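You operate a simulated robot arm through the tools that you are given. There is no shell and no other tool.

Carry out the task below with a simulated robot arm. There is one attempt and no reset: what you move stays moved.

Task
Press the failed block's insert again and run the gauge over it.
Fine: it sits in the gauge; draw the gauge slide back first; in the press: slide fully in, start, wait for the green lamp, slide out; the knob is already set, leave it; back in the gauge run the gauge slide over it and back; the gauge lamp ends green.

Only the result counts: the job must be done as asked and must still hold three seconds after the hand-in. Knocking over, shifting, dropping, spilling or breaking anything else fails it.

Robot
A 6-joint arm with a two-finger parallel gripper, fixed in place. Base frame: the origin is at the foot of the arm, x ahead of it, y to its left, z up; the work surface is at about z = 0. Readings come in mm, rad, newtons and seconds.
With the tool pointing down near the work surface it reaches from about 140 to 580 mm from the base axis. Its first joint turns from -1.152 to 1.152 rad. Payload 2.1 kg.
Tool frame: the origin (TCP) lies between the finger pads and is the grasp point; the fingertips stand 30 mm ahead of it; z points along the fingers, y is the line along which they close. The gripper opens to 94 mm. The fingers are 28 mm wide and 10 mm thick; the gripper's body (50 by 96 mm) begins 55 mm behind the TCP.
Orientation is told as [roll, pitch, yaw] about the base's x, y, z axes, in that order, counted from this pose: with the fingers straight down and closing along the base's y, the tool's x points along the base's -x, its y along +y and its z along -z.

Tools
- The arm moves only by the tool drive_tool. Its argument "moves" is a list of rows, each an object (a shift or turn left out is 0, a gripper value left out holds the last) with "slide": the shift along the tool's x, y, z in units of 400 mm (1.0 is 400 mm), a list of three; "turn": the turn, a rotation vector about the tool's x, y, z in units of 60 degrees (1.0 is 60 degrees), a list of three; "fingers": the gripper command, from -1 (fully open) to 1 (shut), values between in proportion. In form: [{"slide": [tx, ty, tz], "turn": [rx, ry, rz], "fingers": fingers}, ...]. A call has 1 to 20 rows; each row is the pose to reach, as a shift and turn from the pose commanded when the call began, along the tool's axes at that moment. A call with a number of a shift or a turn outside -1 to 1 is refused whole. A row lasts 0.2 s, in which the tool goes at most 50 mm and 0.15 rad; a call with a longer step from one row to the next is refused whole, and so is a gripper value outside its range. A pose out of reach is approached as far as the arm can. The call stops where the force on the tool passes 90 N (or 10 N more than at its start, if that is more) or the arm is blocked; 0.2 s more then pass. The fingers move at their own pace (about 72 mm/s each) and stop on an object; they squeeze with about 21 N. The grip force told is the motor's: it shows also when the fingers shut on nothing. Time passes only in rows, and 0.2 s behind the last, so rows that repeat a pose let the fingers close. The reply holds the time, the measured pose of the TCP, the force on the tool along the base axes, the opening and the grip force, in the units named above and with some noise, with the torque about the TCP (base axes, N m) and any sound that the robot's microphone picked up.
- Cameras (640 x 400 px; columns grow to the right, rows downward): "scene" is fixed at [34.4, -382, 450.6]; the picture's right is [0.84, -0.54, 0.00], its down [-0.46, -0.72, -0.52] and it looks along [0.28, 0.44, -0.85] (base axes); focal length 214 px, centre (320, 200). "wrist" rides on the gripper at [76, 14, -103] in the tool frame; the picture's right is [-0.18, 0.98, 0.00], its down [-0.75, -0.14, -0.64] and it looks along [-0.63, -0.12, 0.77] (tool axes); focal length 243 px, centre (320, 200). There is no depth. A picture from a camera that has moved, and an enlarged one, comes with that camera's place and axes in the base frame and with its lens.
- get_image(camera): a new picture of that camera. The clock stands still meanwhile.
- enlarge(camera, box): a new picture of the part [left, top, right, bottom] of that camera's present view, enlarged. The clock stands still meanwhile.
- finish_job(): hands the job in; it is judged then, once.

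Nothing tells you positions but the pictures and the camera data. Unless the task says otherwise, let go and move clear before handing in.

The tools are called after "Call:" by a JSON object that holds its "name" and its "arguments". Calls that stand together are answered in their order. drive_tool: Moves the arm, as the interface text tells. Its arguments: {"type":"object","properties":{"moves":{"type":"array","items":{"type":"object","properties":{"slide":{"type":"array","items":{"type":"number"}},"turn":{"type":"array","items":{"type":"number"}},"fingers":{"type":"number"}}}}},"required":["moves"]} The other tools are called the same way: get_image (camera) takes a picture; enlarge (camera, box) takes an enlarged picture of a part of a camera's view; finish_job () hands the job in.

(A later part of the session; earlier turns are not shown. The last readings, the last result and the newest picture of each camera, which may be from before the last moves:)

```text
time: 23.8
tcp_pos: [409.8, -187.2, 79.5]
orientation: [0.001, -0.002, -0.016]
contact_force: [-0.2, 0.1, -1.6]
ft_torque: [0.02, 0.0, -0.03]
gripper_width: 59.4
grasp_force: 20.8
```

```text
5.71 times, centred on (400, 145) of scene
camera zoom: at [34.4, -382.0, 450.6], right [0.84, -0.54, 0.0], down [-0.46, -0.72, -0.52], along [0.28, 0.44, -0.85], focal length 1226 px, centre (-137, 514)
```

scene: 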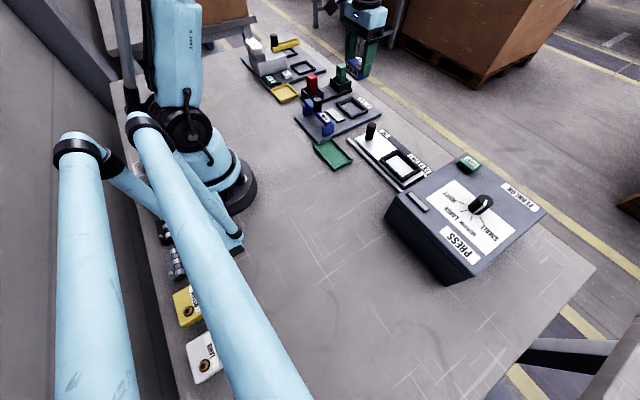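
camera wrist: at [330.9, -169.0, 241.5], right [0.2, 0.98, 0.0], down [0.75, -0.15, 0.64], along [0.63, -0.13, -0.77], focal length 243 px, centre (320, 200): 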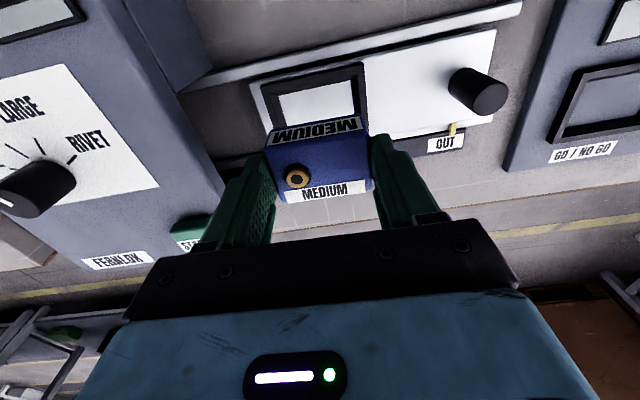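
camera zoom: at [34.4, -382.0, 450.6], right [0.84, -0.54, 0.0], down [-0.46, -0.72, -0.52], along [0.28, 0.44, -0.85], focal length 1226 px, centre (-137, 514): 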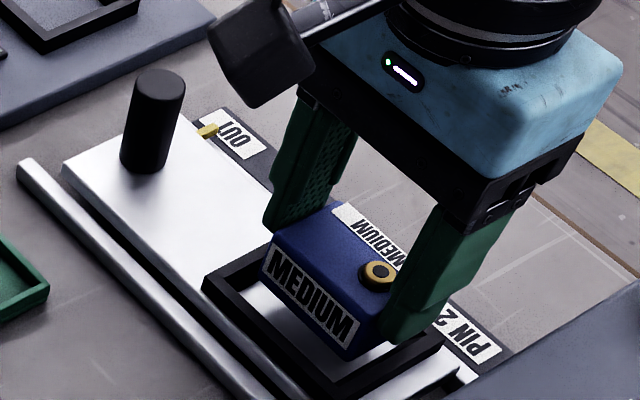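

Alignment now matches the gauge view within about 1 mm. I nudge a touch more and lower in small steps watching the force.

Call:
{"name": "drive_tool", "arguments": {"moves": [{"slide": [0.002, 0, 0.005], "fingers": 1}, {"slide": [0.002, 0, 0.01], "fingers": 1}, {"slide": [0.002, 0, 0.015], "fingers": 1}, {"slide": [0.002, 0, 0.02], "fingers": 1}, {"slide": [0.002, 0, 0.02], "fingers": 1}]}}

Call:
{"name": "enlarge", "arguments": {"camera": "wrist", "box": [220, 50, 420, 230]}}

Call:
{"name": "enlarge", "arguments": {"camera": "scene", "box": [360, 110, 440, 180]}}

```text
time: 25.0
tcp_pos: [407.3, -187.5, 70.2]
orientation: [0.002, -0.003, -0.016]
contact_force: [0.3, 1.6, 0.2]
ft_torque: [0.01, -0.08, 0.03]
gripper_width: 59.6
grasp_force: 21.1
```

```text
2.22 times, centred on (320, 140) of wrist
camera zoom: at [332.7, -172.8, 171.7], right [0.2, 0.98, 0.0], down [0.75, -0.15, 0.64], along [0.63, -0.13, -0.77], focal length 539 px, centre (320, 333)
```

zoom: 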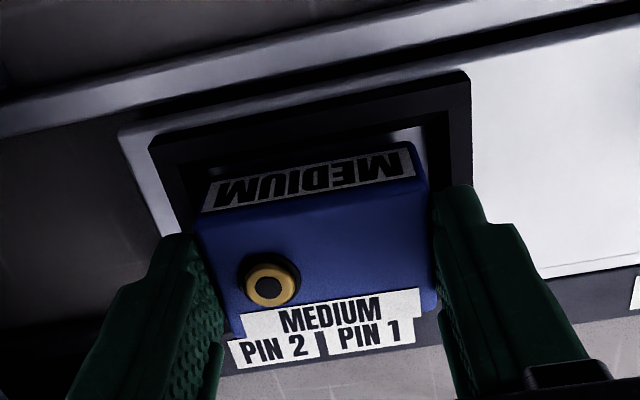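

```text
5.71 times, centred on (400, 145) of scene
camera zoom: at [34.4, -382.0, 450.6], right [0.84, -0.54, 0.0], down [-0.46, -0.72, -0.52], along [0.28, 0.44, -0.85], focal length 1226 px, centre (-137, 514)
```

zoom: 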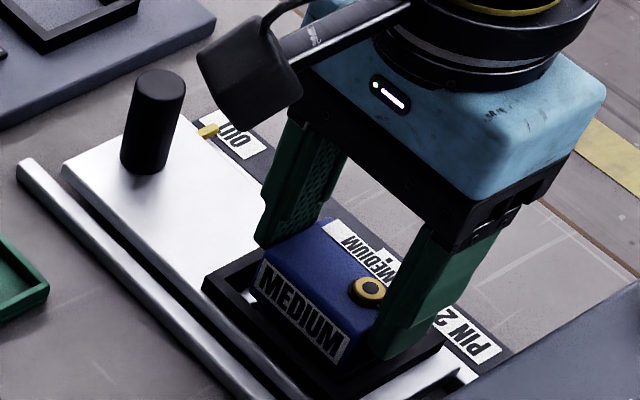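

The picture now nearly matches the seated gauge view; only about 3 mm of descent should remain. I lower by 1 mm steps.

Call:
{"name": "drive_tool", "arguments": {"moves": [{"slide": [0, 0, 0.0025], "fingers": 1}, {"slide": [0, 0, 0.005], "fingers": 1}, {"slide": [0, 0, 0.005], "fingers": 1}]}}

Call:
{"name": "enlarge", "arguments": {"camera": "wrist", "box": [220, 50, 420, 230]}}

```text
time: 25.8
tcp_pos: [407.6, -187.2, 68.9]
orientation: [0.001, -0.002, -0.016]
contact_force: [-0.6, -0.2, -0.8]
ft_torque: [0.02, -0.02, -0.02]
gripper_width: 59.2
grasp_force: 21.1
```

```text
2.22 times, centred on (320, 140) of wrist
camera zoom: at [333.4, -172.8, 170.0], right [0.2, 0.98, 0.0], down [0.75, -0.15, 0.64], along [0.63, -0.13, -0.77], focal length 539 px, centre (320, 333)
```

zoom: 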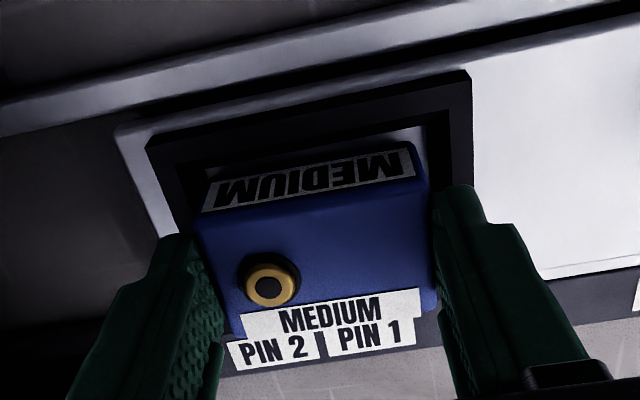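

No contact yet; I continue lowering in small steps.

Call:
{"name": "drive_tool", "arguments": {"moves": [{"slide": [0, 0, 0.0025], "fingers": 1}, {"slide": [0, 0, 0.005], "fingers": 1}, {"slide": [0, 0, 0.005], "fingers": 1}]}}

```text
time: 26.6
tcp_pos: [410.4, -188.1, 67.1]
orientation: [0.001, 0.001, -0.015]
contact_force: [-2.7, 1.0, 4.0]
ft_torque: [-0.08, 0.07, -0.05]
gripper_width: 59.1
grasp_force: 20.9
```

First light contact shows. I look, then lower slightly more to confirm the block is seated.

Call:
{"name": "drive_tool", "arguments": {"moves": [{"slide": [0, 0, 0.0025], "fingers": 1}, {"slide": [0, 0, 0.0025], "fingers": 1}]}}

Call:
{"name": "enlarge", "arguments": {"camera": "wrist", "box": [220, 50, 420, 230]}}

Call:
{"name": "enlarge", "arguments": {"camera": "scene", "box": [360, 110, 440, 180]}}

```text
time: 27.2
tcp_pos: [408.6, -187.3, 65.1]
orientation: [0.002, -0.001, -0.017]
contact_force: [1.9, 2.9, 15.2]
ft_torque: [0.04, -0.07, 0.04]
gripper_width: 59.1
grasp_force: 20.6
```

```text
2.22 times, centred on (320, 140) of wrist
camera zoom: at [333.8, -173.1, 167.8], right [0.2, 0.98, 0.0], down [0.75, -0.15, 0.64], along [0.63, -0.13, -0.77], focal length 539 px, centre (320, 333)
```

zoom: 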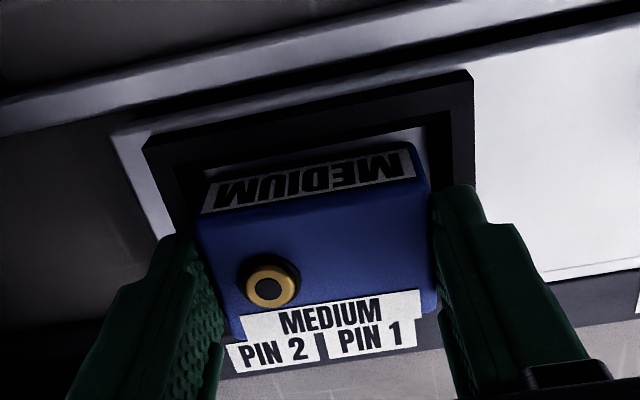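

```text
5.71 times, centred on (400, 145) of scene
camera zoom: at [34.3, -381.9, 450.7], right [0.84, -0.54, 0.0], down [-0.46, -0.72, -0.52], along [0.28, 0.44, -0.85], focal length 1226 px, centre (-137, 514)
```

zoom: 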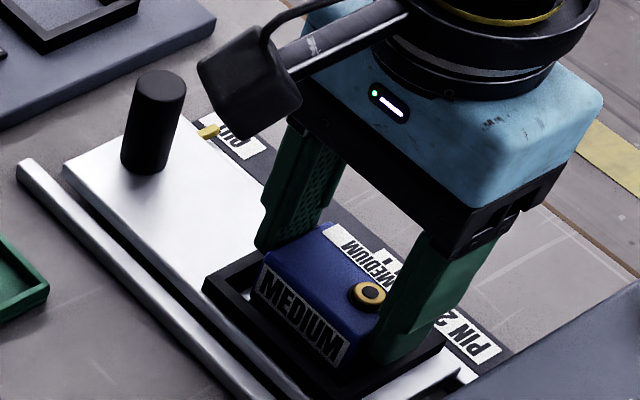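

The block is seated on the tray floor (force 15 N). I relieve the press force, open the fingers and rise.

Call:
{"name": "drive_tool", "arguments": {"moves": [{"slide": [0, 0, -0.002], "fingers": 1}, {"slide": [0, 0, -0.002], "fingers": 0}, {"slide": [0, 0, -0.002], "fingers": -0.7}, {"slide": [0, 0, -0.002], "fingers": -0.7}, {"slide": [0, 0, -0.05], "fingers": -0.7}, {"slide": [0, 0, -0.13], "fingers": -0.7}, {"slide": [0, 0, -0.22], "fingers": -0.7}, {"slide": [0, 0, -0.22], "fingers": -0.7}]}}

Call:
{"name": "get_image", "arguments": {"camera": "wrist"}}

Call:
{"name": "enlarge", "arguments": {"camera": "wrist", "box": [220, 50, 420, 230]}}

Call:
{"name": "enlarge", "arguments": {"camera": "scene", "box": [350, 110, 440, 180]}}

```text
time: 29.0
tcp_pos: [408.6, -189.5, 153.4]
orientation: [0.002, -0.002, -0.016]
contact_force: [0.2, 0.5, 0.4]
ft_torque: [0.02, 0.0, -0.01]
gripper_width: 80.0
grasp_force: 0.0
```

```text
taken
camera wrist: at [332.5, -174.9, 254.8], right [0.2, 0.98, 0.0], down [0.75, -0.15, 0.64], along [0.63, -0.13, -0.77], focal length 243 px, centre (320, 200)
```

wrist: 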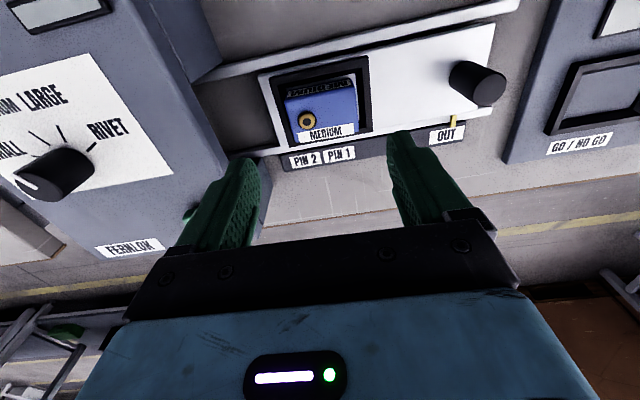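

```text
2.22 times, centred on (320, 140) of wrist
camera zoom: at [332.5, -174.9, 254.8], right [0.2, 0.98, 0.0], down [0.75, -0.15, 0.64], along [0.63, -0.13, -0.77], focal length 539 px, centre (320, 333)
```

zoom: 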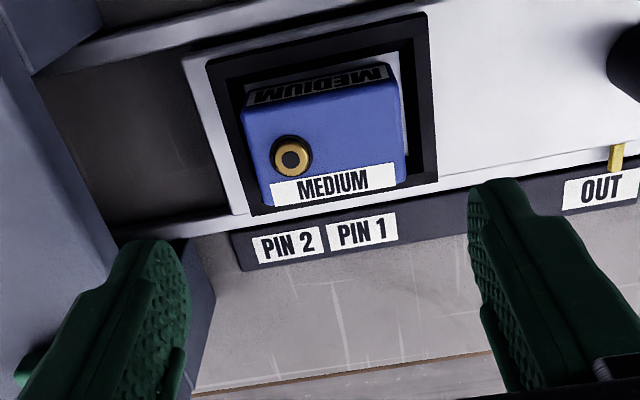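

```text
5.71 times, centred on (395, 145) of scene
camera zoom: at [34.4, -382.0, 450.6], right [0.84, -0.54, 0.0], down [-0.46, -0.72, -0.52], along [0.28, 0.44, -0.85], focal length 1226 px, centre (-109, 514)
```

zoom: 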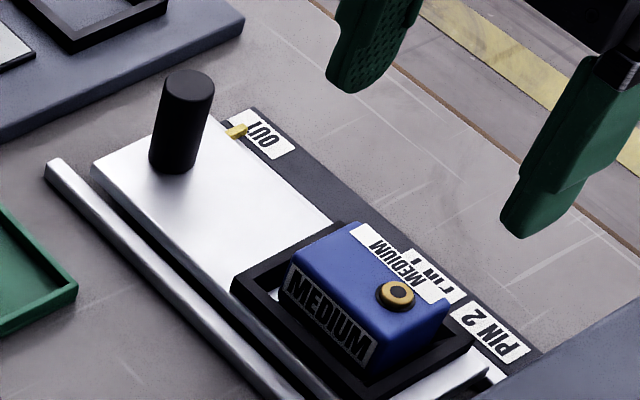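

The block sits flat in the tray nest just as it did in the gauge. Next I go over the tray's black handle near (408,-60) for pushing the slide in.

Call:
{"name": "drive_tool", "arguments": {"moves": [{"slide": [0.002, 0.1, 0.0], "fingers": -0.3}, {"slide": [0.004, 0.2, 0.0], "fingers": -0.06}, {"slide": [0.005, 0.3, 0.015], "fingers": -0.06}, {"slide": [0.005, 0.325, 0.04], "fingers": -0.06}, {"slide": [0.005, 0.325, 0.04], "fingers": -0.06}]}}

Call:
{"name": "get_image", "arguments": {"camera": "wrist"}}

Call:
{"name": "enlarge", "arguments": {"camera": "scene", "box": [340, 90, 430, 160]}}

```text
time: 30.2
tcp_pos: [411.2, -57.9, 138.9]
orientation: [0.003, -0.002, -0.014]
contact_force: [-0.1, 0.1, -0.1]
ft_torque: [0.0, -0.02, 0.0]
gripper_width: 49.7
grasp_force: 0.0
```

```text
taken
camera wrist: at [335.3, -44.2, 240.2], right [0.2, 0.98, 0.0], down [0.75, -0.15, 0.64], along [0.63, -0.13, -0.77], focal length 243 px, centre (320, 200)
```

wrist: 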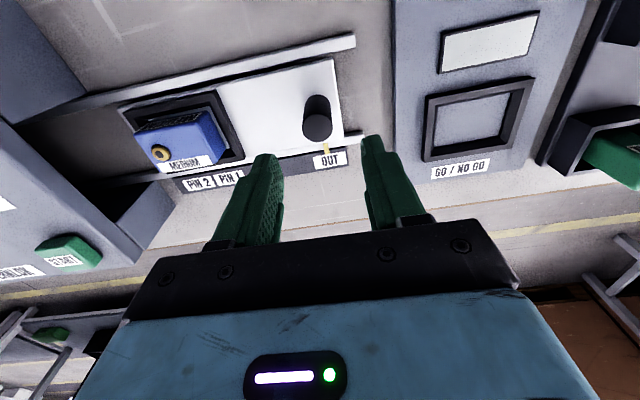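

```text
5.71 times, centred on (385, 125) of scene
camera zoom: at [34.4, -381.9, 450.6], right [0.84, -0.54, 0.0], down [-0.46, -0.72, -0.52], along [0.28, 0.44, -0.85], focal length 1226 px, centre (-51, 629)
```

zoom: 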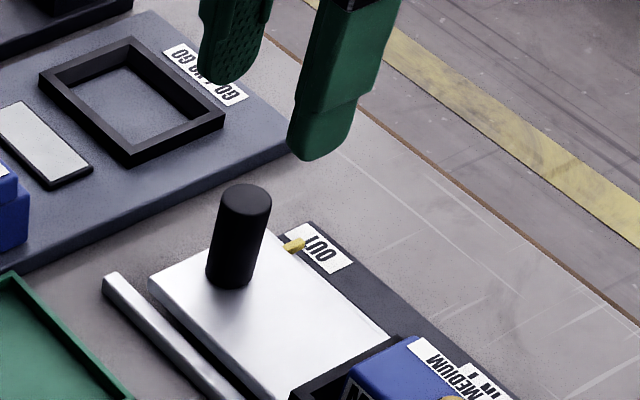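

The handle top is around (408,-62), z≈18–67. I correct by −3/−2.5 mm and descend around it.

Call:
{"name": "drive_tool", "arguments": {"moves": [{"slide": [0.0075, -0.0064, 0.04], "fingers": -0.06}, {"slide": [0.0075, -0.0064, 0.08], "fingers": -0.06}, {"slide": [0.0075, -0.0064, 0.12], "fingers": -0.06}, {"slide": [0.0075, -0.0064, 0.12], "fingers": -0.06}]}}

Call:
{"name": "get_image", "arguments": {"camera": "wrist"}}

Call:
{"name": "enlarge", "arguments": {"camera": "scene", "box": [340, 90, 430, 160]}}

```text
time: 31.2
tcp_pos: [405.0, -60.6, 88.4]
orientation: [0.001, -0.001, -0.015]
contact_force: [0.4, 0.9, 0.1]
ft_torque: [0.02, 0.04, -0.02]
gripper_width: 50.0
grasp_force: 0.0
```

```text
taken
camera wrist: at [330.5, -46.3, 190.7], right [0.2, 0.98, 0.0], down [0.75, -0.15, 0.64], along [0.63, -0.13, -0.77], focal length 243 px, centre (320, 200)
```

wrist: 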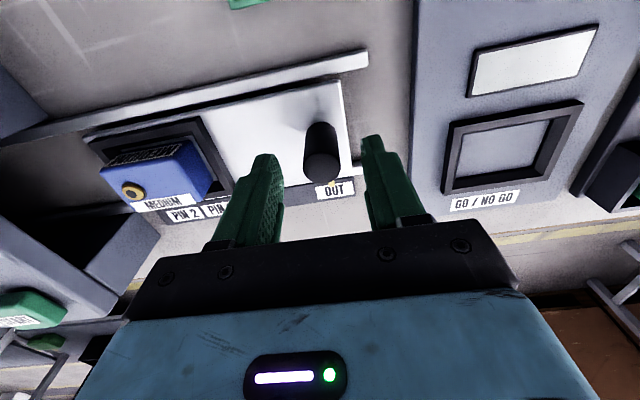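

```text
5.71 times, centred on (385, 125) of scene
camera zoom: at [34.4, -382.0, 450.6], right [0.84, -0.54, 0.0], down [-0.46, -0.72, -0.52], along [0.28, 0.44, -0.85], focal length 1226 px, centre (-51, 629)
```

zoom: 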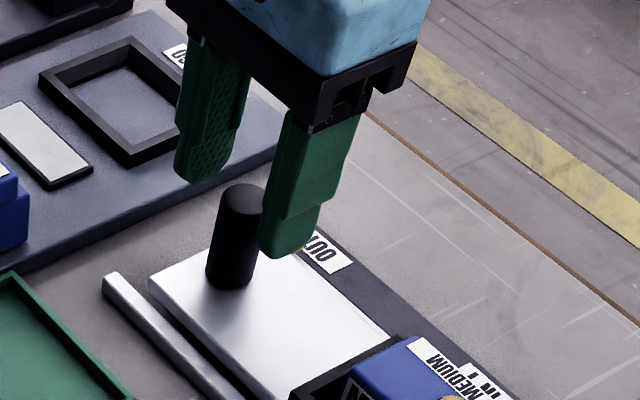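

The handle is centred between the fingers. I lower further around it and grip.

Call:
{"name": "drive_tool", "arguments": {"moves": [{"slide": [-0.002, 0.001, 0.02], "fingers": -0.06}, {"slide": [-0.002, 0.001, 0.04], "fingers": -0.06}, {"slide": [-0.002, 0.001, 0.065], "fingers": -0.06}, {"slide": [-0.002, 0.001, 0.065], "fingers": -0.06}]}}

Call:
{"name": "get_image", "arguments": {"camera": "wrist"}}

Call:
{"name": "enlarge", "arguments": {"camera": "scene", "box": [340, 90, 430, 160]}}

```text
time: 32.2
tcp_pos: [406.0, -59.7, 63.1]
orientation: [0.003, -0.002, -0.014]
contact_force: [0.0, -0.6, -0.3]
ft_torque: [0.02, -0.02, -0.03]
gripper_width: 50.0
grasp_force: 0.0
```

```text
taken
camera wrist: at [330.9, -45.3, 164.8], right [0.2, 0.98, 0.0], down [0.75, -0.15, 0.64], along [0.63, -0.13, -0.77], focal length 243 px, centre (320, 200)
```

wrist: 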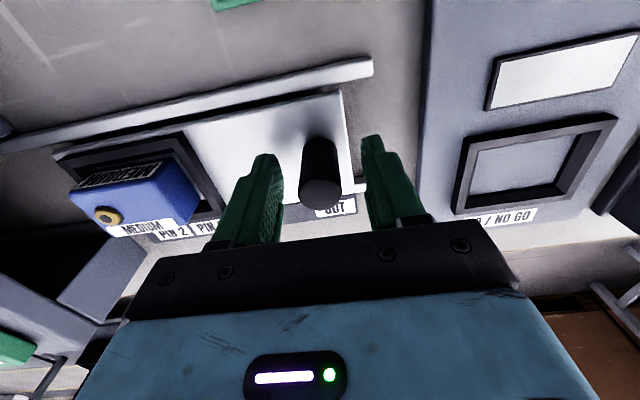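

```text
5.71 times, centred on (385, 125) of scene
camera zoom: at [34.4, -382.0, 450.6], right [0.84, -0.54, 0.0], down [-0.46, -0.72, -0.52], along [0.28, 0.44, -0.85], focal length 1226 px, centre (-51, 629)
```

zoom: 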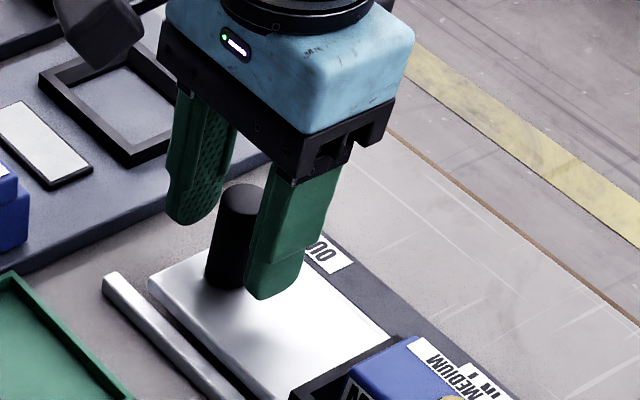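

The handle is right at the grasp point. Closing on it now.

Call:
{"name": "drive_tool", "arguments": {"moves": [{"slide": [0, 0, 0], "fingers": 0.5}, {"slide": [0, 0, 0], "fingers": 1}, {"slide": [0, 0, 0], "fingers": 1}, {"slide": [0, 0, 0], "fingers": 1}]}}

```text
time: 33.2
tcp_pos: [406.3, -59.4, 62.8]
orientation: [0.003, -0.003, -0.015]
contact_force: [1.0, -2.0, -5.4]
ft_torque: [-0.07, -0.04, 0.02]
gripper_width: 23.9
grasp_force: 44.7
```

Gripped. I push the slide toward the press (−y) in stages, watching side forces.

Call:
{"name": "drive_tool", "arguments": {"moves": [{"slide": [-0.0006, -0.04, 0], "fingers": 1}, {"slide": [-0.0012, -0.08, 0], "fingers": 1}, {"slide": [-0.0018, -0.12, 0], "fingers": 1}]}}

Call:
{"name": "enlarge", "arguments": {"camera": "scene", "box": [340, 90, 460, 200]}}

```text
time: 34.0
tcp_pos: [406.5, -107.5, 63.0]
orientation: [0.003, 0.0, -0.016]
contact_force: [7.0, 1.6, 1.9]
ft_torque: [-0.47, 1.21, -0.21]
gripper_width: 23.6
grasp_force: 45.8
```

```text
3.64 times, centred on (400, 145) of scene
camera zoom: at [34.4, -381.9, 450.6], right [0.84, -0.54, 0.0], down [-0.46, -0.72, -0.52], along [0.28, 0.44, -0.85], focal length 780 px, centre (29, 400)
```

zoom: 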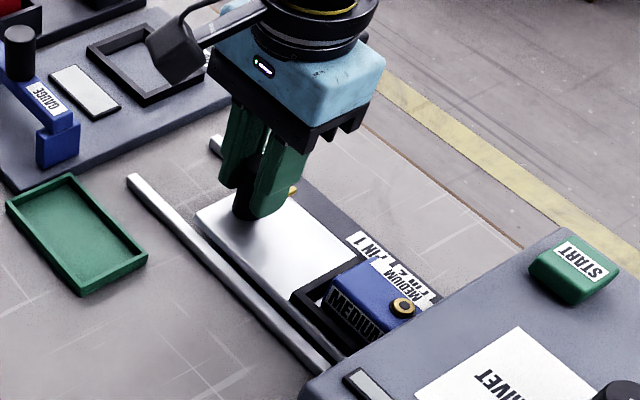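

It slides smoothly and the block enters the press. Continuing to push.

Call:
{"name": "drive_tool", "arguments": {"moves": [{"slide": [-0.002, -0.04, 0], "fingers": 1}, {"slide": [-0.0035, -0.08, 0], "fingers": 1}, {"slide": [-0.0045, -0.12, 0], "fingers": 1}]}}

Call:
{"name": "enlarge", "arguments": {"camera": "scene", "box": [340, 90, 460, 200]}}

```text
time: 34.8
tcp_pos: [407.2, -155.9, 64.7]
orientation: [0.0, 0.004, -0.017]
contact_force: [-16.2, 1.5, 4.4]
ft_torque: [-0.58, -0.76, -0.11]
gripper_width: 23.5
grasp_force: 44.8
```

```text
3.64 times, centred on (400, 145) of scene
camera zoom: at [34.3, -381.9, 450.6], right [0.84, -0.54, 0.0], down [-0.46, -0.72, -0.52], along [0.28, 0.44, -0.85], focal length 780 px, centre (29, 400)
```

zoom: 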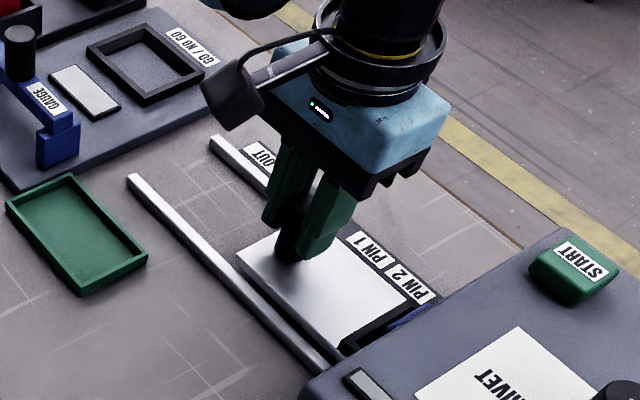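

Still free in y; I reduce the sideways offset and push on until the stop.

Call:
{"name": "drive_tool", "arguments": {"moves": [{"slide": [0.002, -0.02, 0], "fingers": 1}, {"slide": [0.002, -0.05, 0], "fingers": 1}, {"slide": [0.0015, -0.08, 0], "fingers": 1}]}}

Call:
{"name": "enlarge", "arguments": {"camera": "scene", "box": [340, 90, 460, 200]}}

```text
time: 35.6
tcp_pos: [407.4, -187.4, 64.6]
orientation: [0.001, -0.002, -0.016]
contact_force: [-10.5, 1.8, 15.3]
ft_torque: [-0.65, 1.05, -0.08]
gripper_width: 23.4
grasp_force: 44.6
```

```text
3.64 times, centred on (400, 145) of scene
camera zoom: at [34.3, -381.9, 450.7], right [0.84, -0.54, 0.0], down [-0.46, -0.72, -0.52], along [0.28, 0.44, -0.85], focal length 780 px, centre (29, 400)
```

zoom: 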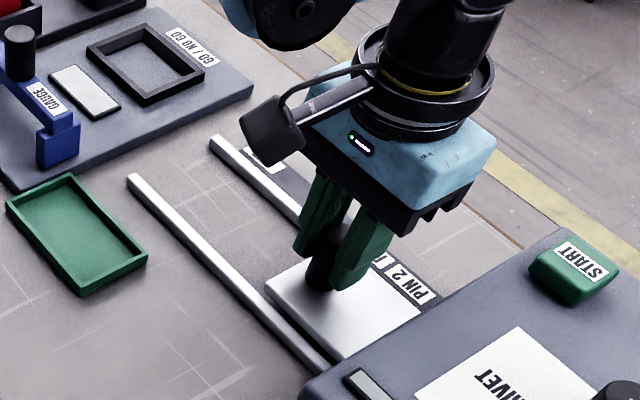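

Nest is fully inside; I keep pushing in small steps until the end stop is felt.

Call:
{"name": "drive_tool", "arguments": {"moves": [{"slide": [0.0005, -0.02, 0], "fingers": 1}, {"slide": [0.0005, -0.04, 0], "fingers": 1}]}}

Call:
{"name": "enlarge", "arguments": {"camera": "scene", "box": [340, 90, 460, 200]}}

```text
time: 36.2
tcp_pos: [407.6, -203.7, 63.3]
orientation: [0.002, -0.006, -0.015]
contact_force: [-2.9, 1.4, -0.6]
ft_torque: [-0.74, -1.32, 0.0]
gripper_width: 23.5
grasp_force: 44.7
```

```text
3.64 times, centred on (400, 145) of scene
camera zoom: at [34.4, -381.9, 450.6], right [0.84, -0.54, 0.0], down [-0.46, -0.72, -0.52], along [0.28, 0.44, -0.85], focal length 780 px, centre (29, 400)
```

zoom: 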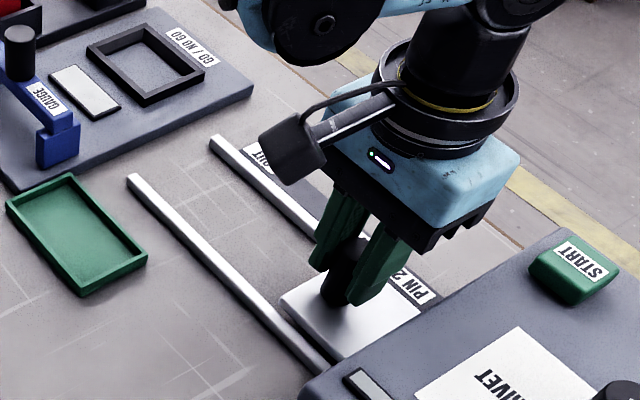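

Call:
{"name": "drive_tool", "arguments": {"moves": [{"slide": [-0.0003, -0.02, 0], "fingers": 1}, {"slide": [-0.0005, -0.04, 0], "fingers": 1}]}}

Call:
{"name": "enlarge", "arguments": {"camera": "scene", "box": [340, 90, 460, 200]}}

```text
time: 36.8
tcp_pos: [407.9, -220.1, 63.3]
orientation: [0.001, -0.006, -0.014]
contact_force: [25.4, -1.5, 3.4]
ft_torque: [-0.69, 0.32, -0.04]
gripper_width: 23.6
grasp_force: 44.7
```

```text
3.64 times, centred on (400, 145) of scene
camera zoom: at [34.4, -381.9, 450.6], right [0.84, -0.54, 0.0], down [-0.46, -0.72, -0.52], along [0.28, 0.44, -0.85], focal length 780 px, centre (29, 400)
```

zoom: 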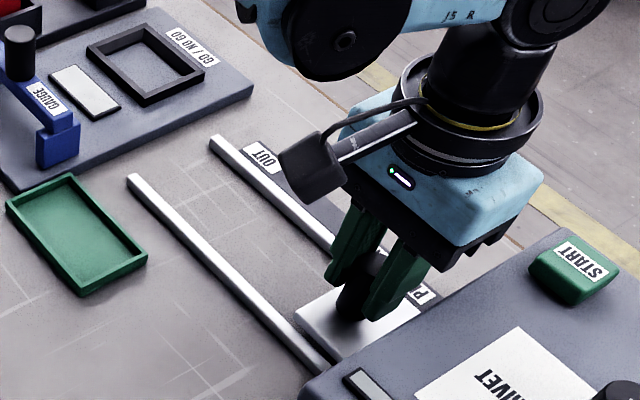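

No stop yet at y≈−220. The finger still has some 25 mm to the press face; I go on in 8 mm steps.

Call:
{"name": "drive_tool", "arguments": {"moves": [{"slide": [-0.0025, -0.01, 0], "fingers": 1}, {"slide": [-0.0025, -0.02, 0], "fingers": 1}]}}

Call:
{"name": "get_image", "arguments": {"camera": "wrist"}}

Call:
{"name": "enlarge", "arguments": {"camera": "scene", "box": [360, 120, 460, 200]}}

```text
time: 37.4
tcp_pos: [407.6, -221.0, 63.4]
orientation: [0.018, -0.001, -0.009]
contact_force: [-0.9, 44.9, 7.2]
ft_torque: [-0.55, -1.02, 0.1]
gripper_width: 24.2
grasp_force: 45.6
```

```text
taken
camera wrist: at [331.9, -208.3, 165.3], right [0.19, 0.98, 0.02], down [0.75, -0.16, 0.64], along [0.63, -0.11, -0.77], focal length 243 px, centre (320, 200)
```

wrist: 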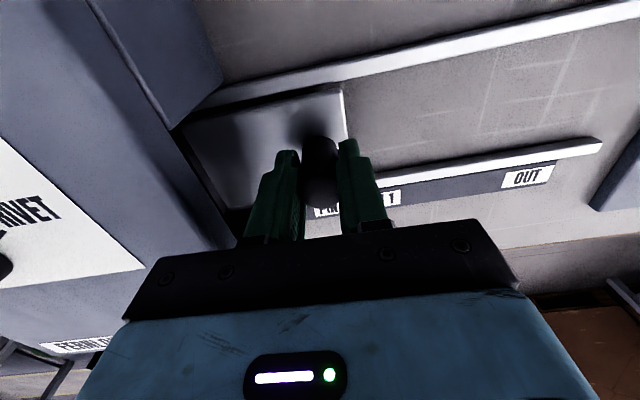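

```text
5.00 times, centred on (410, 160) of scene
camera zoom: at [34.3, -381.9, 450.7], right [0.84, -0.54, 0.0], down [-0.46, -0.72, -0.52], along [0.28, 0.44, -0.85], focal length 1072 px, centre (-130, 400)
```

zoom: 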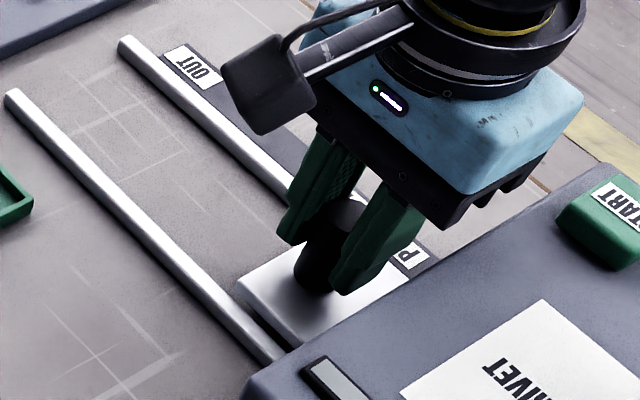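

Firm stop at y≈−221 (45 N): the slide is fully in. I relax the push most of the way, then let go and rise.

Call:
{"name": "drive_tool", "arguments": {"moves": [{"slide": [0.0, 0.013, 0], "fingers": 1}, {"slide": [0.0, 0.013, 0], "fingers": 1}]}}

```text
time: 38.0
tcp_pos: [407.4, -221.0, 62.8]
orientation: [0.006, -0.003, -0.015]
contact_force: [5.9, 24.1, -20.8]
ft_torque: [-0.57, 0.89, 0.04]
gripper_width: 23.7
grasp_force: 45.4
```

Still lightly pushed in. Opening modestly and rising straight up.

Call:
{"name": "drive_tool", "arguments": {"moves": [{"slide": [0.0, 0.0, 0], "fingers": 0.1}, {"slide": [0.0, 0.0, 0], "fingers": 0.1}, {"slide": [0.0, 0.0, 0], "fingers": 0.1}, {"slide": [0.0, 0.004, -0.03], "fingers": 0.1}, {"slide": [0.0, 0.004, -0.1], "fingers": 0.1}, {"slide": [0.0, 0.004, -0.2], "fingers": 0.1}, {"slide": [0.0, 0.004, -0.3], "fingers": 1}, {"slide": [0.0, 0.004, -0.3], "fingers": 1}]}}

Call:
{"name": "get_image", "arguments": {"camera": "wrist"}}

Call:
{"name": "enlarge", "arguments": {"camera": "scene", "box": [360, 120, 560, 290]}}

```text
time: 39.8
tcp_pos: [405.6, -220.1, 181.8]
orientation: [0.001, -0.001, -0.015]
contact_force: [0.7, -0.7, -0.2]
ft_torque: [-0.03, -0.02, -0.02]
gripper_width: 0.0
grasp_force: 21.4
```

```text
taken
camera wrist: at [329.2, -205.1, 284.1], right [0.2, 0.98, 0.0], down [0.75, -0.15, 0.64], along [0.63, -0.13, -0.77], focal length 243 px, centre (320, 200)
```

wrist: 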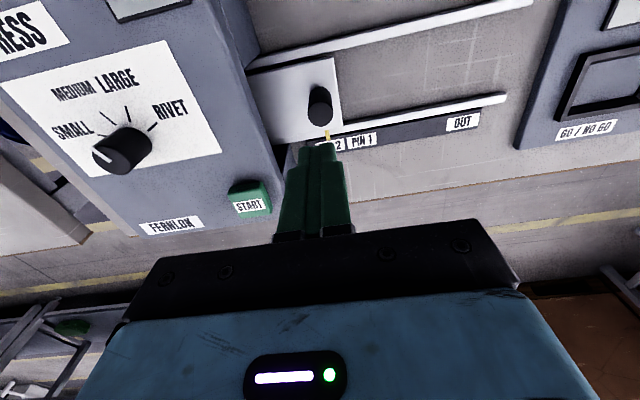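

```text
2.35 times, centred on (460, 205) of scene
camera zoom: at [34.4, -382.0, 450.6], right [0.84, -0.54, 0.0], down [-0.46, -0.72, -0.52], along [0.28, 0.44, -0.85], focal length 505 px, centre (-9, 188)
```

zoom: 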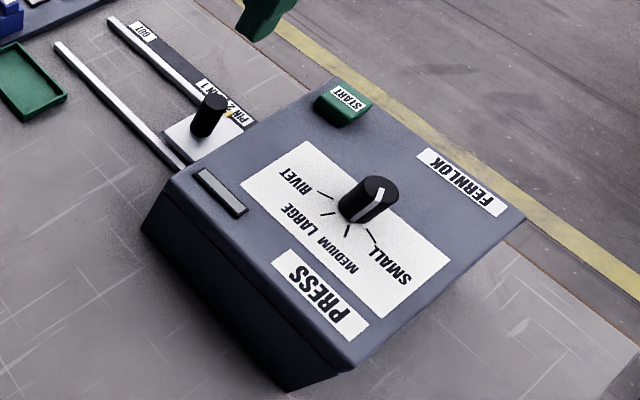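

The slide is in with the fingers clear. I check the pointer against the PIN labels and look at the knob and START button closely.

Call:
{"name": "enlarge", "arguments": {"camera": "wrist", "box": [220, 50, 420, 200]}}

Call:
{"name": "enlarge", "arguments": {"camera": "wrist", "box": [50, 60, 300, 240]}}

Call:
{"name": "enlarge", "arguments": {"camera": "scene", "box": [400, 120, 500, 200]}}

```text
2.67 times, centred on (320, 125) of wrist
camera zoom: at [329.2, -205.1, 284.1], right [0.2, 0.98, 0.0], down [0.75, -0.15, 0.64], along [0.63, -0.13, -0.77], focal length 647 px, centre (320, 400)
```

zoom: 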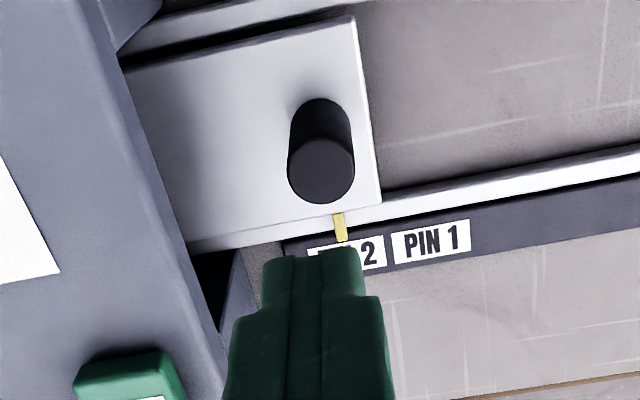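

```text
2.22 times, centred on (175, 150) of wrist
camera zoom: at [329.2, -205.1, 284.1], right [0.2, 0.98, 0.0], down [0.75, -0.15, 0.64], along [0.63, -0.13, -0.77], focal length 539 px, centre (642, 311)
```

zoom: 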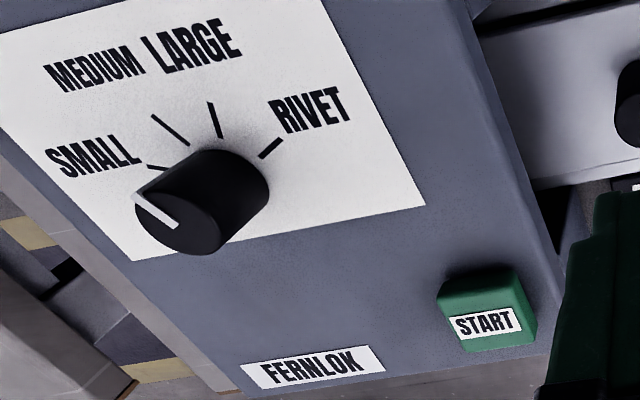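

```text
5.00 times, centred on (450, 160) of scene
camera zoom: at [34.4, -382.0, 450.6], right [0.84, -0.54, 0.0], down [-0.46, -0.72, -0.52], along [0.28, 0.44, -0.85], focal length 1072 px, centre (-330, 400)
```

zoom: 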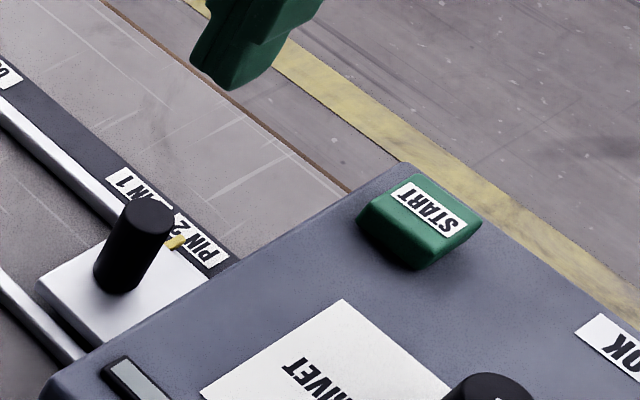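

The pointer stands at PIN 2, slide fully in. The START button's top is near (464,-301,108). I move the closed fingers above it.

Call:
{"name": "drive_tool", "arguments": {"moves": [{"slide": [-0.05, -0.067, 0.0], "fingers": 1}, {"slide": [-0.1, -0.134, 0.01], "fingers": 1}, {"slide": [-0.149, -0.2, 0.03], "fingers": 1}, {"slide": [-0.149, -0.2, 0.03], "fingers": 1}, {"slide": [-0.149, -0.2, 0.03], "fingers": 1}]}}

Call:
{"name": "get_image", "arguments": {"camera": "wrist"}}

Call:
{"name": "enlarge", "arguments": {"camera": "scene", "box": [400, 100, 520, 200]}}

```text
time: 41.0
tcp_pos: [463.7, -301.1, 172.3]
orientation: [0.0, -0.002, -0.014]
contact_force: [0.3, 0.2, -0.2]
ft_torque: [-0.03, 0.0, 0.0]
gripper_width: 0.1
grasp_force: 21.0
```

```text
taken
camera wrist: at [389.0, -286.4, 274.1], right [0.2, 0.98, 0.0], down [0.75, -0.15, 0.64], along [0.63, -0.13, -0.77], focal length 243 px, centre (320, 200)
```

wrist: 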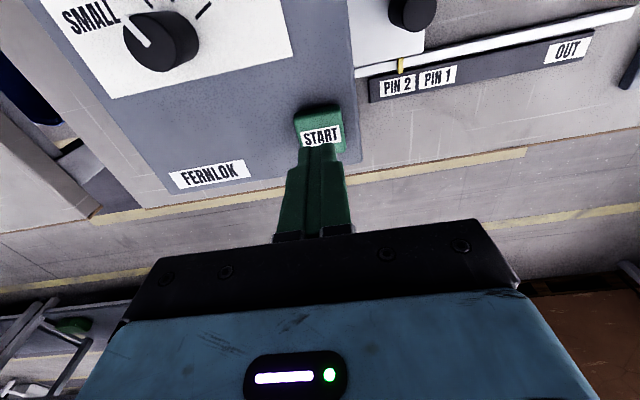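

```text
4.00 times, centred on (460, 150) of scene
camera zoom: at [34.4, -382.0, 450.6], right [0.84, -0.54, 0.0], down [-0.46, -0.72, -0.52], along [0.28, 0.44, -0.85], focal length 858 px, centre (-240, 400)
```

zoom: 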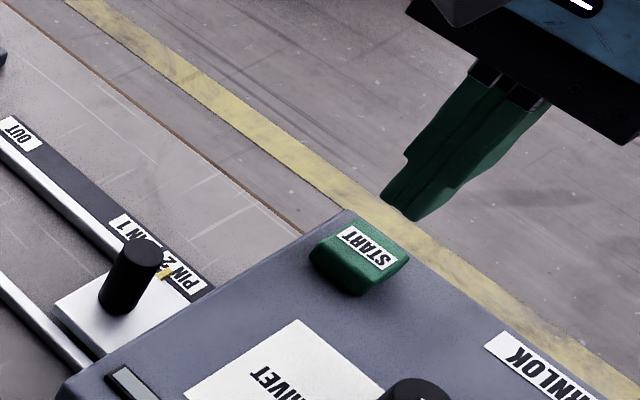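

The button label is directly under the fingers. I descend toward contact (expected at TCP z≈138) in small steps.

Call:
{"name": "drive_tool", "arguments": {"moves": [{"slide": [0, 0, 0.03], "fingers": 1}, {"slide": [0, 0, 0.06], "fingers": 1}, {"slide": [0, 0, 0.07], "fingers": 1}, {"slide": [0, 0, 0.07], "fingers": 1}]}}

Call:
{"name": "enlarge", "arguments": {"camera": "scene", "box": [400, 100, 520, 200]}}

Call:
{"name": "enlarge", "arguments": {"camera": "wrist", "box": [240, 80, 400, 200]}}

```text
time: 42.0
tcp_pos: [465.1, -301.2, 143.9]
orientation: [0.002, -0.002, -0.015]
contact_force: [0.0, -0.1, -0.6]
ft_torque: [0.03, -0.01, 0.03]
gripper_width: 0.3
grasp_force: 21.4
```

```text
4.00 times, centred on (460, 150) of scene
camera zoom: at [34.4, -382.0, 450.6], right [0.84, -0.54, 0.0], down [-0.46, -0.72, -0.52], along [0.28, 0.44, -0.85], focal length 858 px, centre (-240, 400)
```

zoom: 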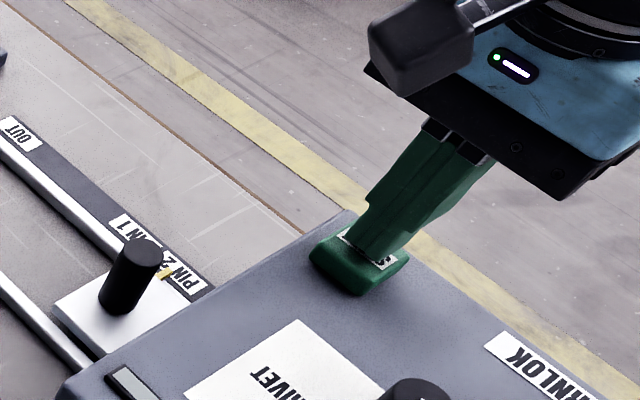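

```text
3.33 times, centred on (320, 140) of wrist
camera zoom: at [388.5, -286.2, 245.4], right [0.2, 0.98, 0.0], down [0.75, -0.15, 0.64], along [0.63, -0.13, -0.77], focal length 809 px, centre (320, 400)
```

zoom: 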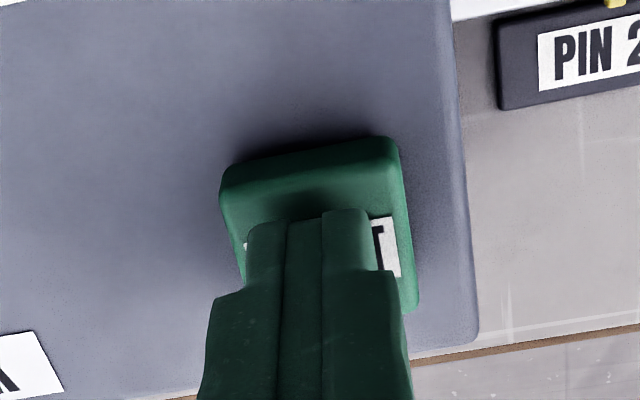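

Right above the button. I press down in 2 mm steps.

Call:
{"name": "drive_tool", "arguments": {"moves": [{"slide": [0, 0, 0.005], "fingers": 1}, {"slide": [0, 0, 0.01], "fingers": 1}, {"slide": [0, 0, 0.015], "fingers": 1}, {"slide": [0, 0, 0.018], "fingers": 1}]}}

Call:
{"name": "enlarge", "arguments": {"camera": "scene", "box": [400, 120, 520, 220]}}

```text
time: 43.0
tcp_pos: [464.3, -301.4, 137.1]
orientation: [0.0, -0.001, -0.016]
contact_force: [-0.4, 0.9, 3.2]
ft_torque: [0.02, 0.03, 0.03]
gripper_width: 0.0
grasp_force: 21.0
heard: click
```

```text
4.00 times, centred on (460, 170) of scene
camera zoom: at [34.4, -381.9, 450.6], right [0.84, -0.54, 0.0], down [-0.46, -0.72, -0.52], along [0.28, 0.44, -0.85], focal length 858 px, centre (-240, 320)
```

zoom: 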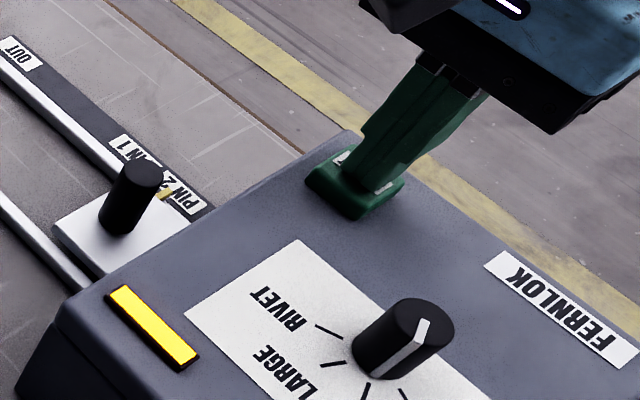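

I heard the click and the press lamp is yellow (working). I lift off the button and wait for green.

Call:
{"name": "drive_tool", "arguments": {"moves": [{"slide": [0, 0, -0.04], "fingers": 1}, {"slide": [0, 0, -0.1], "fingers": 1}, {"slide": [0, 0, -0.1], "fingers": 1}, {"slide": [0, 0, -0.1], "fingers": 1}, {"slide": [0, 0, -0.1], "fingers": 1}, {"slide": [0, 0, -0.1], "fingers": 1}, {"slide": [0, 0, -0.1], "fingers": 1}, {"slide": [0, 0, -0.1], "fingers": 1}, {"slide": [0, 0, -0.1], "fingers": 1}, {"slide": [0, 0, -0.1], "fingers": 1}]}}

Call:
{"name": "enlarge", "arguments": {"camera": "scene", "box": [380, 120, 520, 240]}}

```text
time: 45.2
tcp_pos: [465.8, -301.4, 174.3]
orientation: [0.001, -0.001, -0.015]
contact_force: [-0.6, -0.3, -0.5]
ft_torque: [-0.02, 0.0, -0.04]
gripper_width: 0.0
grasp_force: 21.1
```

```text
3.33 times, centred on (450, 180) of scene
camera zoom: at [34.4, -382.0, 450.6], right [0.84, -0.54, 0.0], down [-0.46, -0.72, -0.52], along [0.28, 0.44, -0.85], focal length 715 px, centre (-113, 267)
```

zoom: 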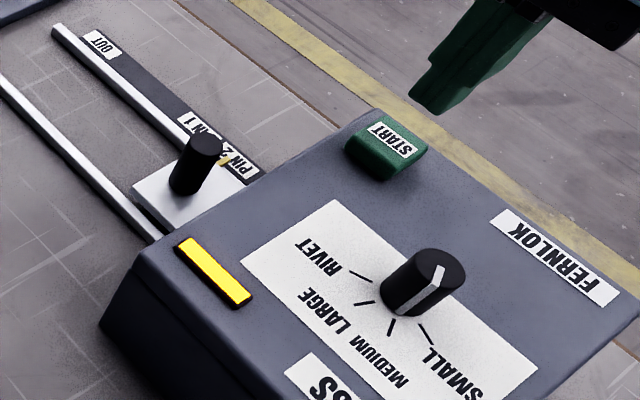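

The press lamp is still yellow, so the cycle is running. I use the time to hold still and wait.

Call:
{"name": "drive_tool", "arguments": {"moves": [{"fingers": 1}, {"fingers": 1}, {"fingers": 1}, {"fingers": 1}, {"fingers": 1}, {"fingers": 1}, {"fingers": 1}, {"fingers": 1}, {"fingers": 1}, {"fingers": 1}, {"fingers": 1}, {"fingers": 1}, {"fingers": 1}, {"fingers": 1}, {"fingers": 1}]}}

Call:
{"name": "enlarge", "arguments": {"camera": "scene", "box": [380, 120, 520, 240]}}

```text
time: 48.4
tcp_pos: [464.3, -302.9, 174.5]
orientation: [0.003, -0.002, -0.016]
contact_force: [0.4, -0.3, -0.7]
ft_torque: [-0.04, 0.03, 0.0]
gripper_width: 0.2
grasp_force: 21.1
```

```text
3.33 times, centred on (450, 180) of scene
camera zoom: at [34.4, -382.0, 450.6], right [0.84, -0.54, 0.0], down [-0.46, -0.72, -0.52], along [0.28, 0.44, -0.85], focal length 715 px, centre (-113, 267)
```

zoom: 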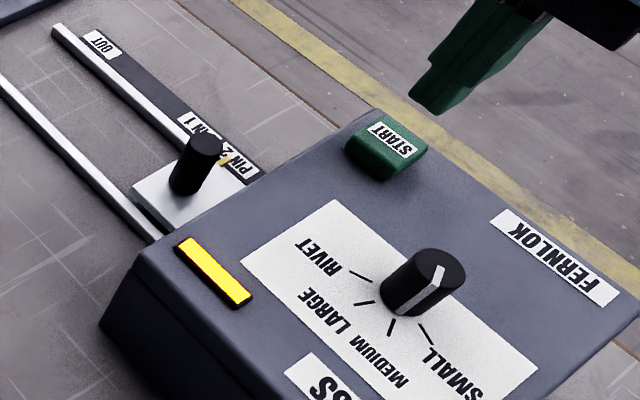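

Still yellow. I move above the slide handle meanwhile without touching anything.

Call:
{"name": "drive_tool", "arguments": {"moves": [{"slide": [0.05, 0.067, 0.0], "fingers": 1}, {"slide": [0.1, 0.134, 0.0], "fingers": 0.1}, {"slide": [0.148, 0.199, 0.03], "fingers": 0.1}, {"slide": [0.148, 0.199, 0.075], "fingers": 0.1}, {"slide": [0.148, 0.199, 0.075], "fingers": 0.1}, {"slide": [0.148, 0.199, 0.075], "fingers": 0.1}, {"slide": [0.148, 0.199, 0.075], "fingers": 0.1}, {"slide": [0.148, 0.199, 0.075], "fingers": 0.1}]}}

Call:
{"name": "get_image", "arguments": {"camera": "wrist"}}

Call:
{"name": "enlarge", "arguments": {"camera": "scene", "box": [380, 120, 520, 240]}}

```text
time: 50.2
tcp_pos: [406.5, -220.4, 146.6]
orientation: [0.0, 0.0, -0.015]
contact_force: [0.0, 0.6, -0.2]
ft_torque: [-0.04, 0.03, -0.03]
gripper_width: 42.4
grasp_force: 0.0
```

```text
taken
camera wrist: at [331.4, -206.0, 247.3], right [0.2, 0.98, 0.0], down [0.75, -0.15, 0.64], along [0.63, -0.13, -0.77], focal length 243 px, centre (320, 200)
```

wrist: 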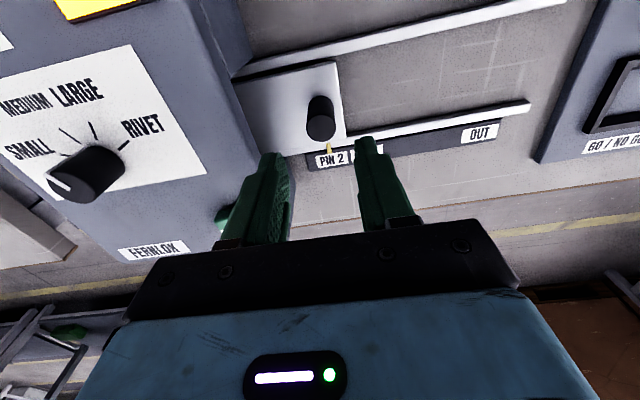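

```text
3.33 times, centred on (450, 180) of scene
camera zoom: at [34.4, -382.0, 450.6], right [0.84, -0.54, 0.0], down [-0.46, -0.72, -0.52], along [0.28, 0.44, -0.85], focal length 715 px, centre (-113, 267)
```

zoom: 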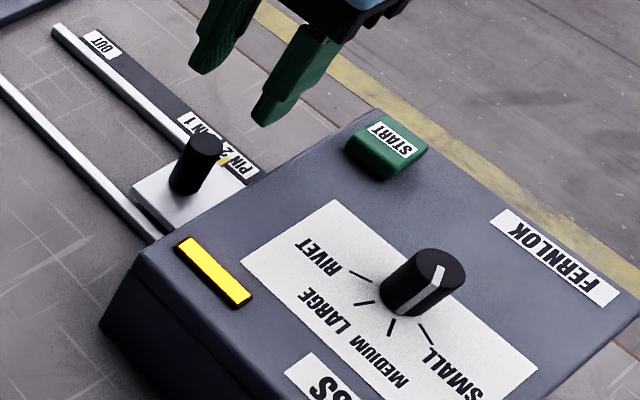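

The gripper is above the handle; the lamp is still yellow. I wait more.

Call:
{"name": "drive_tool", "arguments": {"moves": [{"fingers": 0.1}, {"fingers": 0.1}, {"fingers": 0.1}, {"fingers": 0.1}, {"fingers": 0.1}, {"fingers": 0.1}, {"fingers": 0.1}, {"fingers": 0.1}, {"fingers": 0.1}, {"fingers": 0.1}, {"fingers": 0.1}, {"fingers": 0.1}, {"fingers": 0.1}, {"fingers": 0.1}, {"fingers": 0.1}]}}

Call:
{"name": "enlarge", "arguments": {"camera": "scene", "box": [380, 120, 520, 240]}}

```text
time: 53.4
tcp_pos: [408.4, -219.5, 146.0]
orientation: [0.0, -0.002, -0.017]
contact_force: [-0.2, 0.1, -0.5]
ft_torque: [0.0, 0.0, 0.0]
gripper_width: 42.2
grasp_force: 0.1
```

```text
3.33 times, centred on (450, 180) of scene
camera zoom: at [34.4, -382.0, 450.6], right [0.84, -0.54, 0.0], down [-0.46, -0.72, -0.52], along [0.28, 0.44, -0.85], focal length 715 px, centre (-113, 267)
```

zoom: 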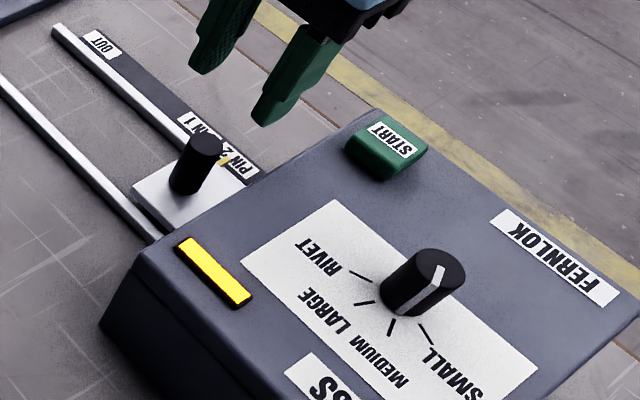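

Still yellow after about 10 s; I keep waiting without touching anything.

Call:
{"name": "drive_tool", "arguments": {"moves": [{"fingers": 0.1}, {"fingers": 0.1}, {"fingers": 0.1}, {"fingers": 0.1}, {"fingers": 0.1}, {"fingers": 0.1}, {"fingers": 0.1}, {"fingers": 0.1}, {"fingers": 0.1}, {"fingers": 0.1}, {"fingers": 0.1}, {"fingers": 0.1}, {"fingers": 0.1}, {"fingers": 0.1}, {"fingers": 0.1}, {"fingers": 0.1}, {"fingers": 0.1}, {"fingers": 0.1}, {"fingers": 0.1}, {"fingers": 0.1}]}}

Call:
{"name": "enlarge", "arguments": {"camera": "scene", "box": [380, 120, 520, 240]}}

```text
time: 57.6
tcp_pos: [406.4, -221.0, 145.4]
orientation: [0.002, -0.002, -0.014]
contact_force: [0.1, 0.2, 0.7]
ft_torque: [0.04, 0.0, -0.02]
gripper_width: 42.3
grasp_force: 0.0
```

```text
3.33 times, centred on (450, 180) of scene
camera zoom: at [34.4, -382.0, 450.6], right [0.84, -0.54, 0.0], down [-0.46, -0.72, -0.52], along [0.28, 0.44, -0.85], focal length 715 px, centre (-113, 267)
```

zoom: 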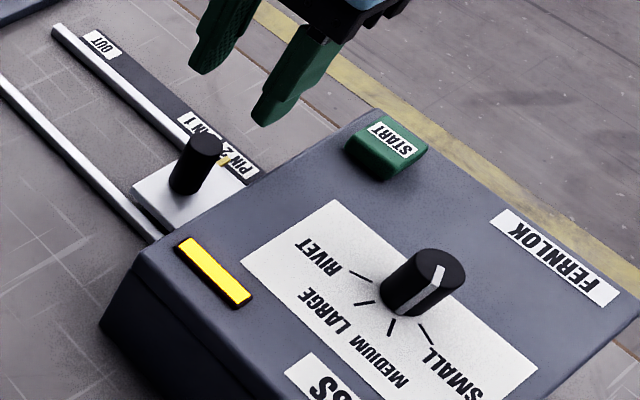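

Still yellow at about 15 s. More waiting.

Call:
{"name": "drive_tool", "arguments": {"moves": [{"fingers": 0.1}, {"fingers": 0.1}, {"fingers": 0.1}, {"fingers": 0.1}, {"fingers": 0.1}, {"fingers": 0.1}, {"fingers": 0.1}, {"fingers": 0.1}, {"fingers": 0.1}, {"fingers": 0.1}, {"fingers": 0.1}, {"fingers": 0.1}, {"fingers": 0.1}, {"fingers": 0.1}, {"fingers": 0.1}, {"fingers": 0.1}, {"fingers": 0.1}, {"fingers": 0.1}, {"fingers": 0.1}, {"fingers": 0.1}]}}

Call:
{"name": "enlarge", "arguments": {"camera": "scene", "box": [380, 120, 520, 240]}}

```text
time: 61.8
tcp_pos: [407.7, -221.3, 146.6]
orientation: [0.002, -0.001, -0.016]
contact_force: [-0.9, -0.2, 0.9]
ft_torque: [-0.03, -0.04, 0.01]
gripper_width: 42.3
grasp_force: 0.1
```

```text
3.33 times, centred on (450, 180) of scene
camera zoom: at [34.4, -382.0, 450.6], right [0.84, -0.54, 0.0], down [-0.46, -0.72, -0.52], along [0.28, 0.44, -0.85], focal length 715 px, centre (-113, 267)
```

zoom: 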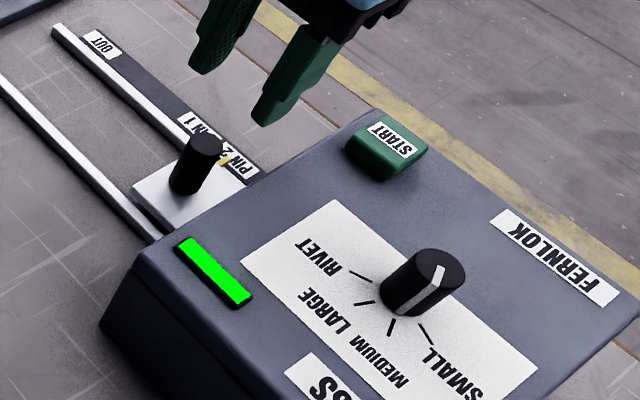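

The press lamp is green. I lower around the slide handle again and grip it.

Call:
{"name": "drive_tool", "arguments": {"moves": [{"slide": [0, -0.002, 0.05], "fingers": 0.1}, {"slide": [0, -0.002, 0.1], "fingers": 0.1}, {"slide": [0, -0.002, 0.15], "fingers": 0.1}, {"slide": [0, -0.002, 0.18], "fingers": 0.1}, {"slide": [0, -0.002, 0.205], "fingers": 0.1}, {"slide": [0, -0.002, 0.205], "fingers": 0.1}]}}

Call:
{"name": "get_image", "arguments": {"camera": "wrist"}}

```text
time: 63.2
tcp_pos: [406.4, -222.4, 62.8]
orientation: [0.001, -0.002, -0.019]
contact_force: [0.4, 0.2, 0.5]
ft_torque: [0.01, -0.01, -0.02]
gripper_width: 42.2
grasp_force: 0.1
```

```text
taken
camera wrist: at [330.8, -207.7, 164.3], right [0.2, 0.98, 0.0], down [0.75, -0.15, 0.64], along [0.63, -0.13, -0.77], focal length 243 px, centre (320, 200)
```

wrist: 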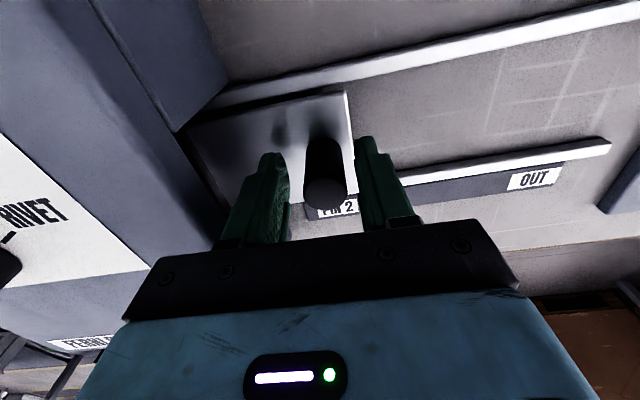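

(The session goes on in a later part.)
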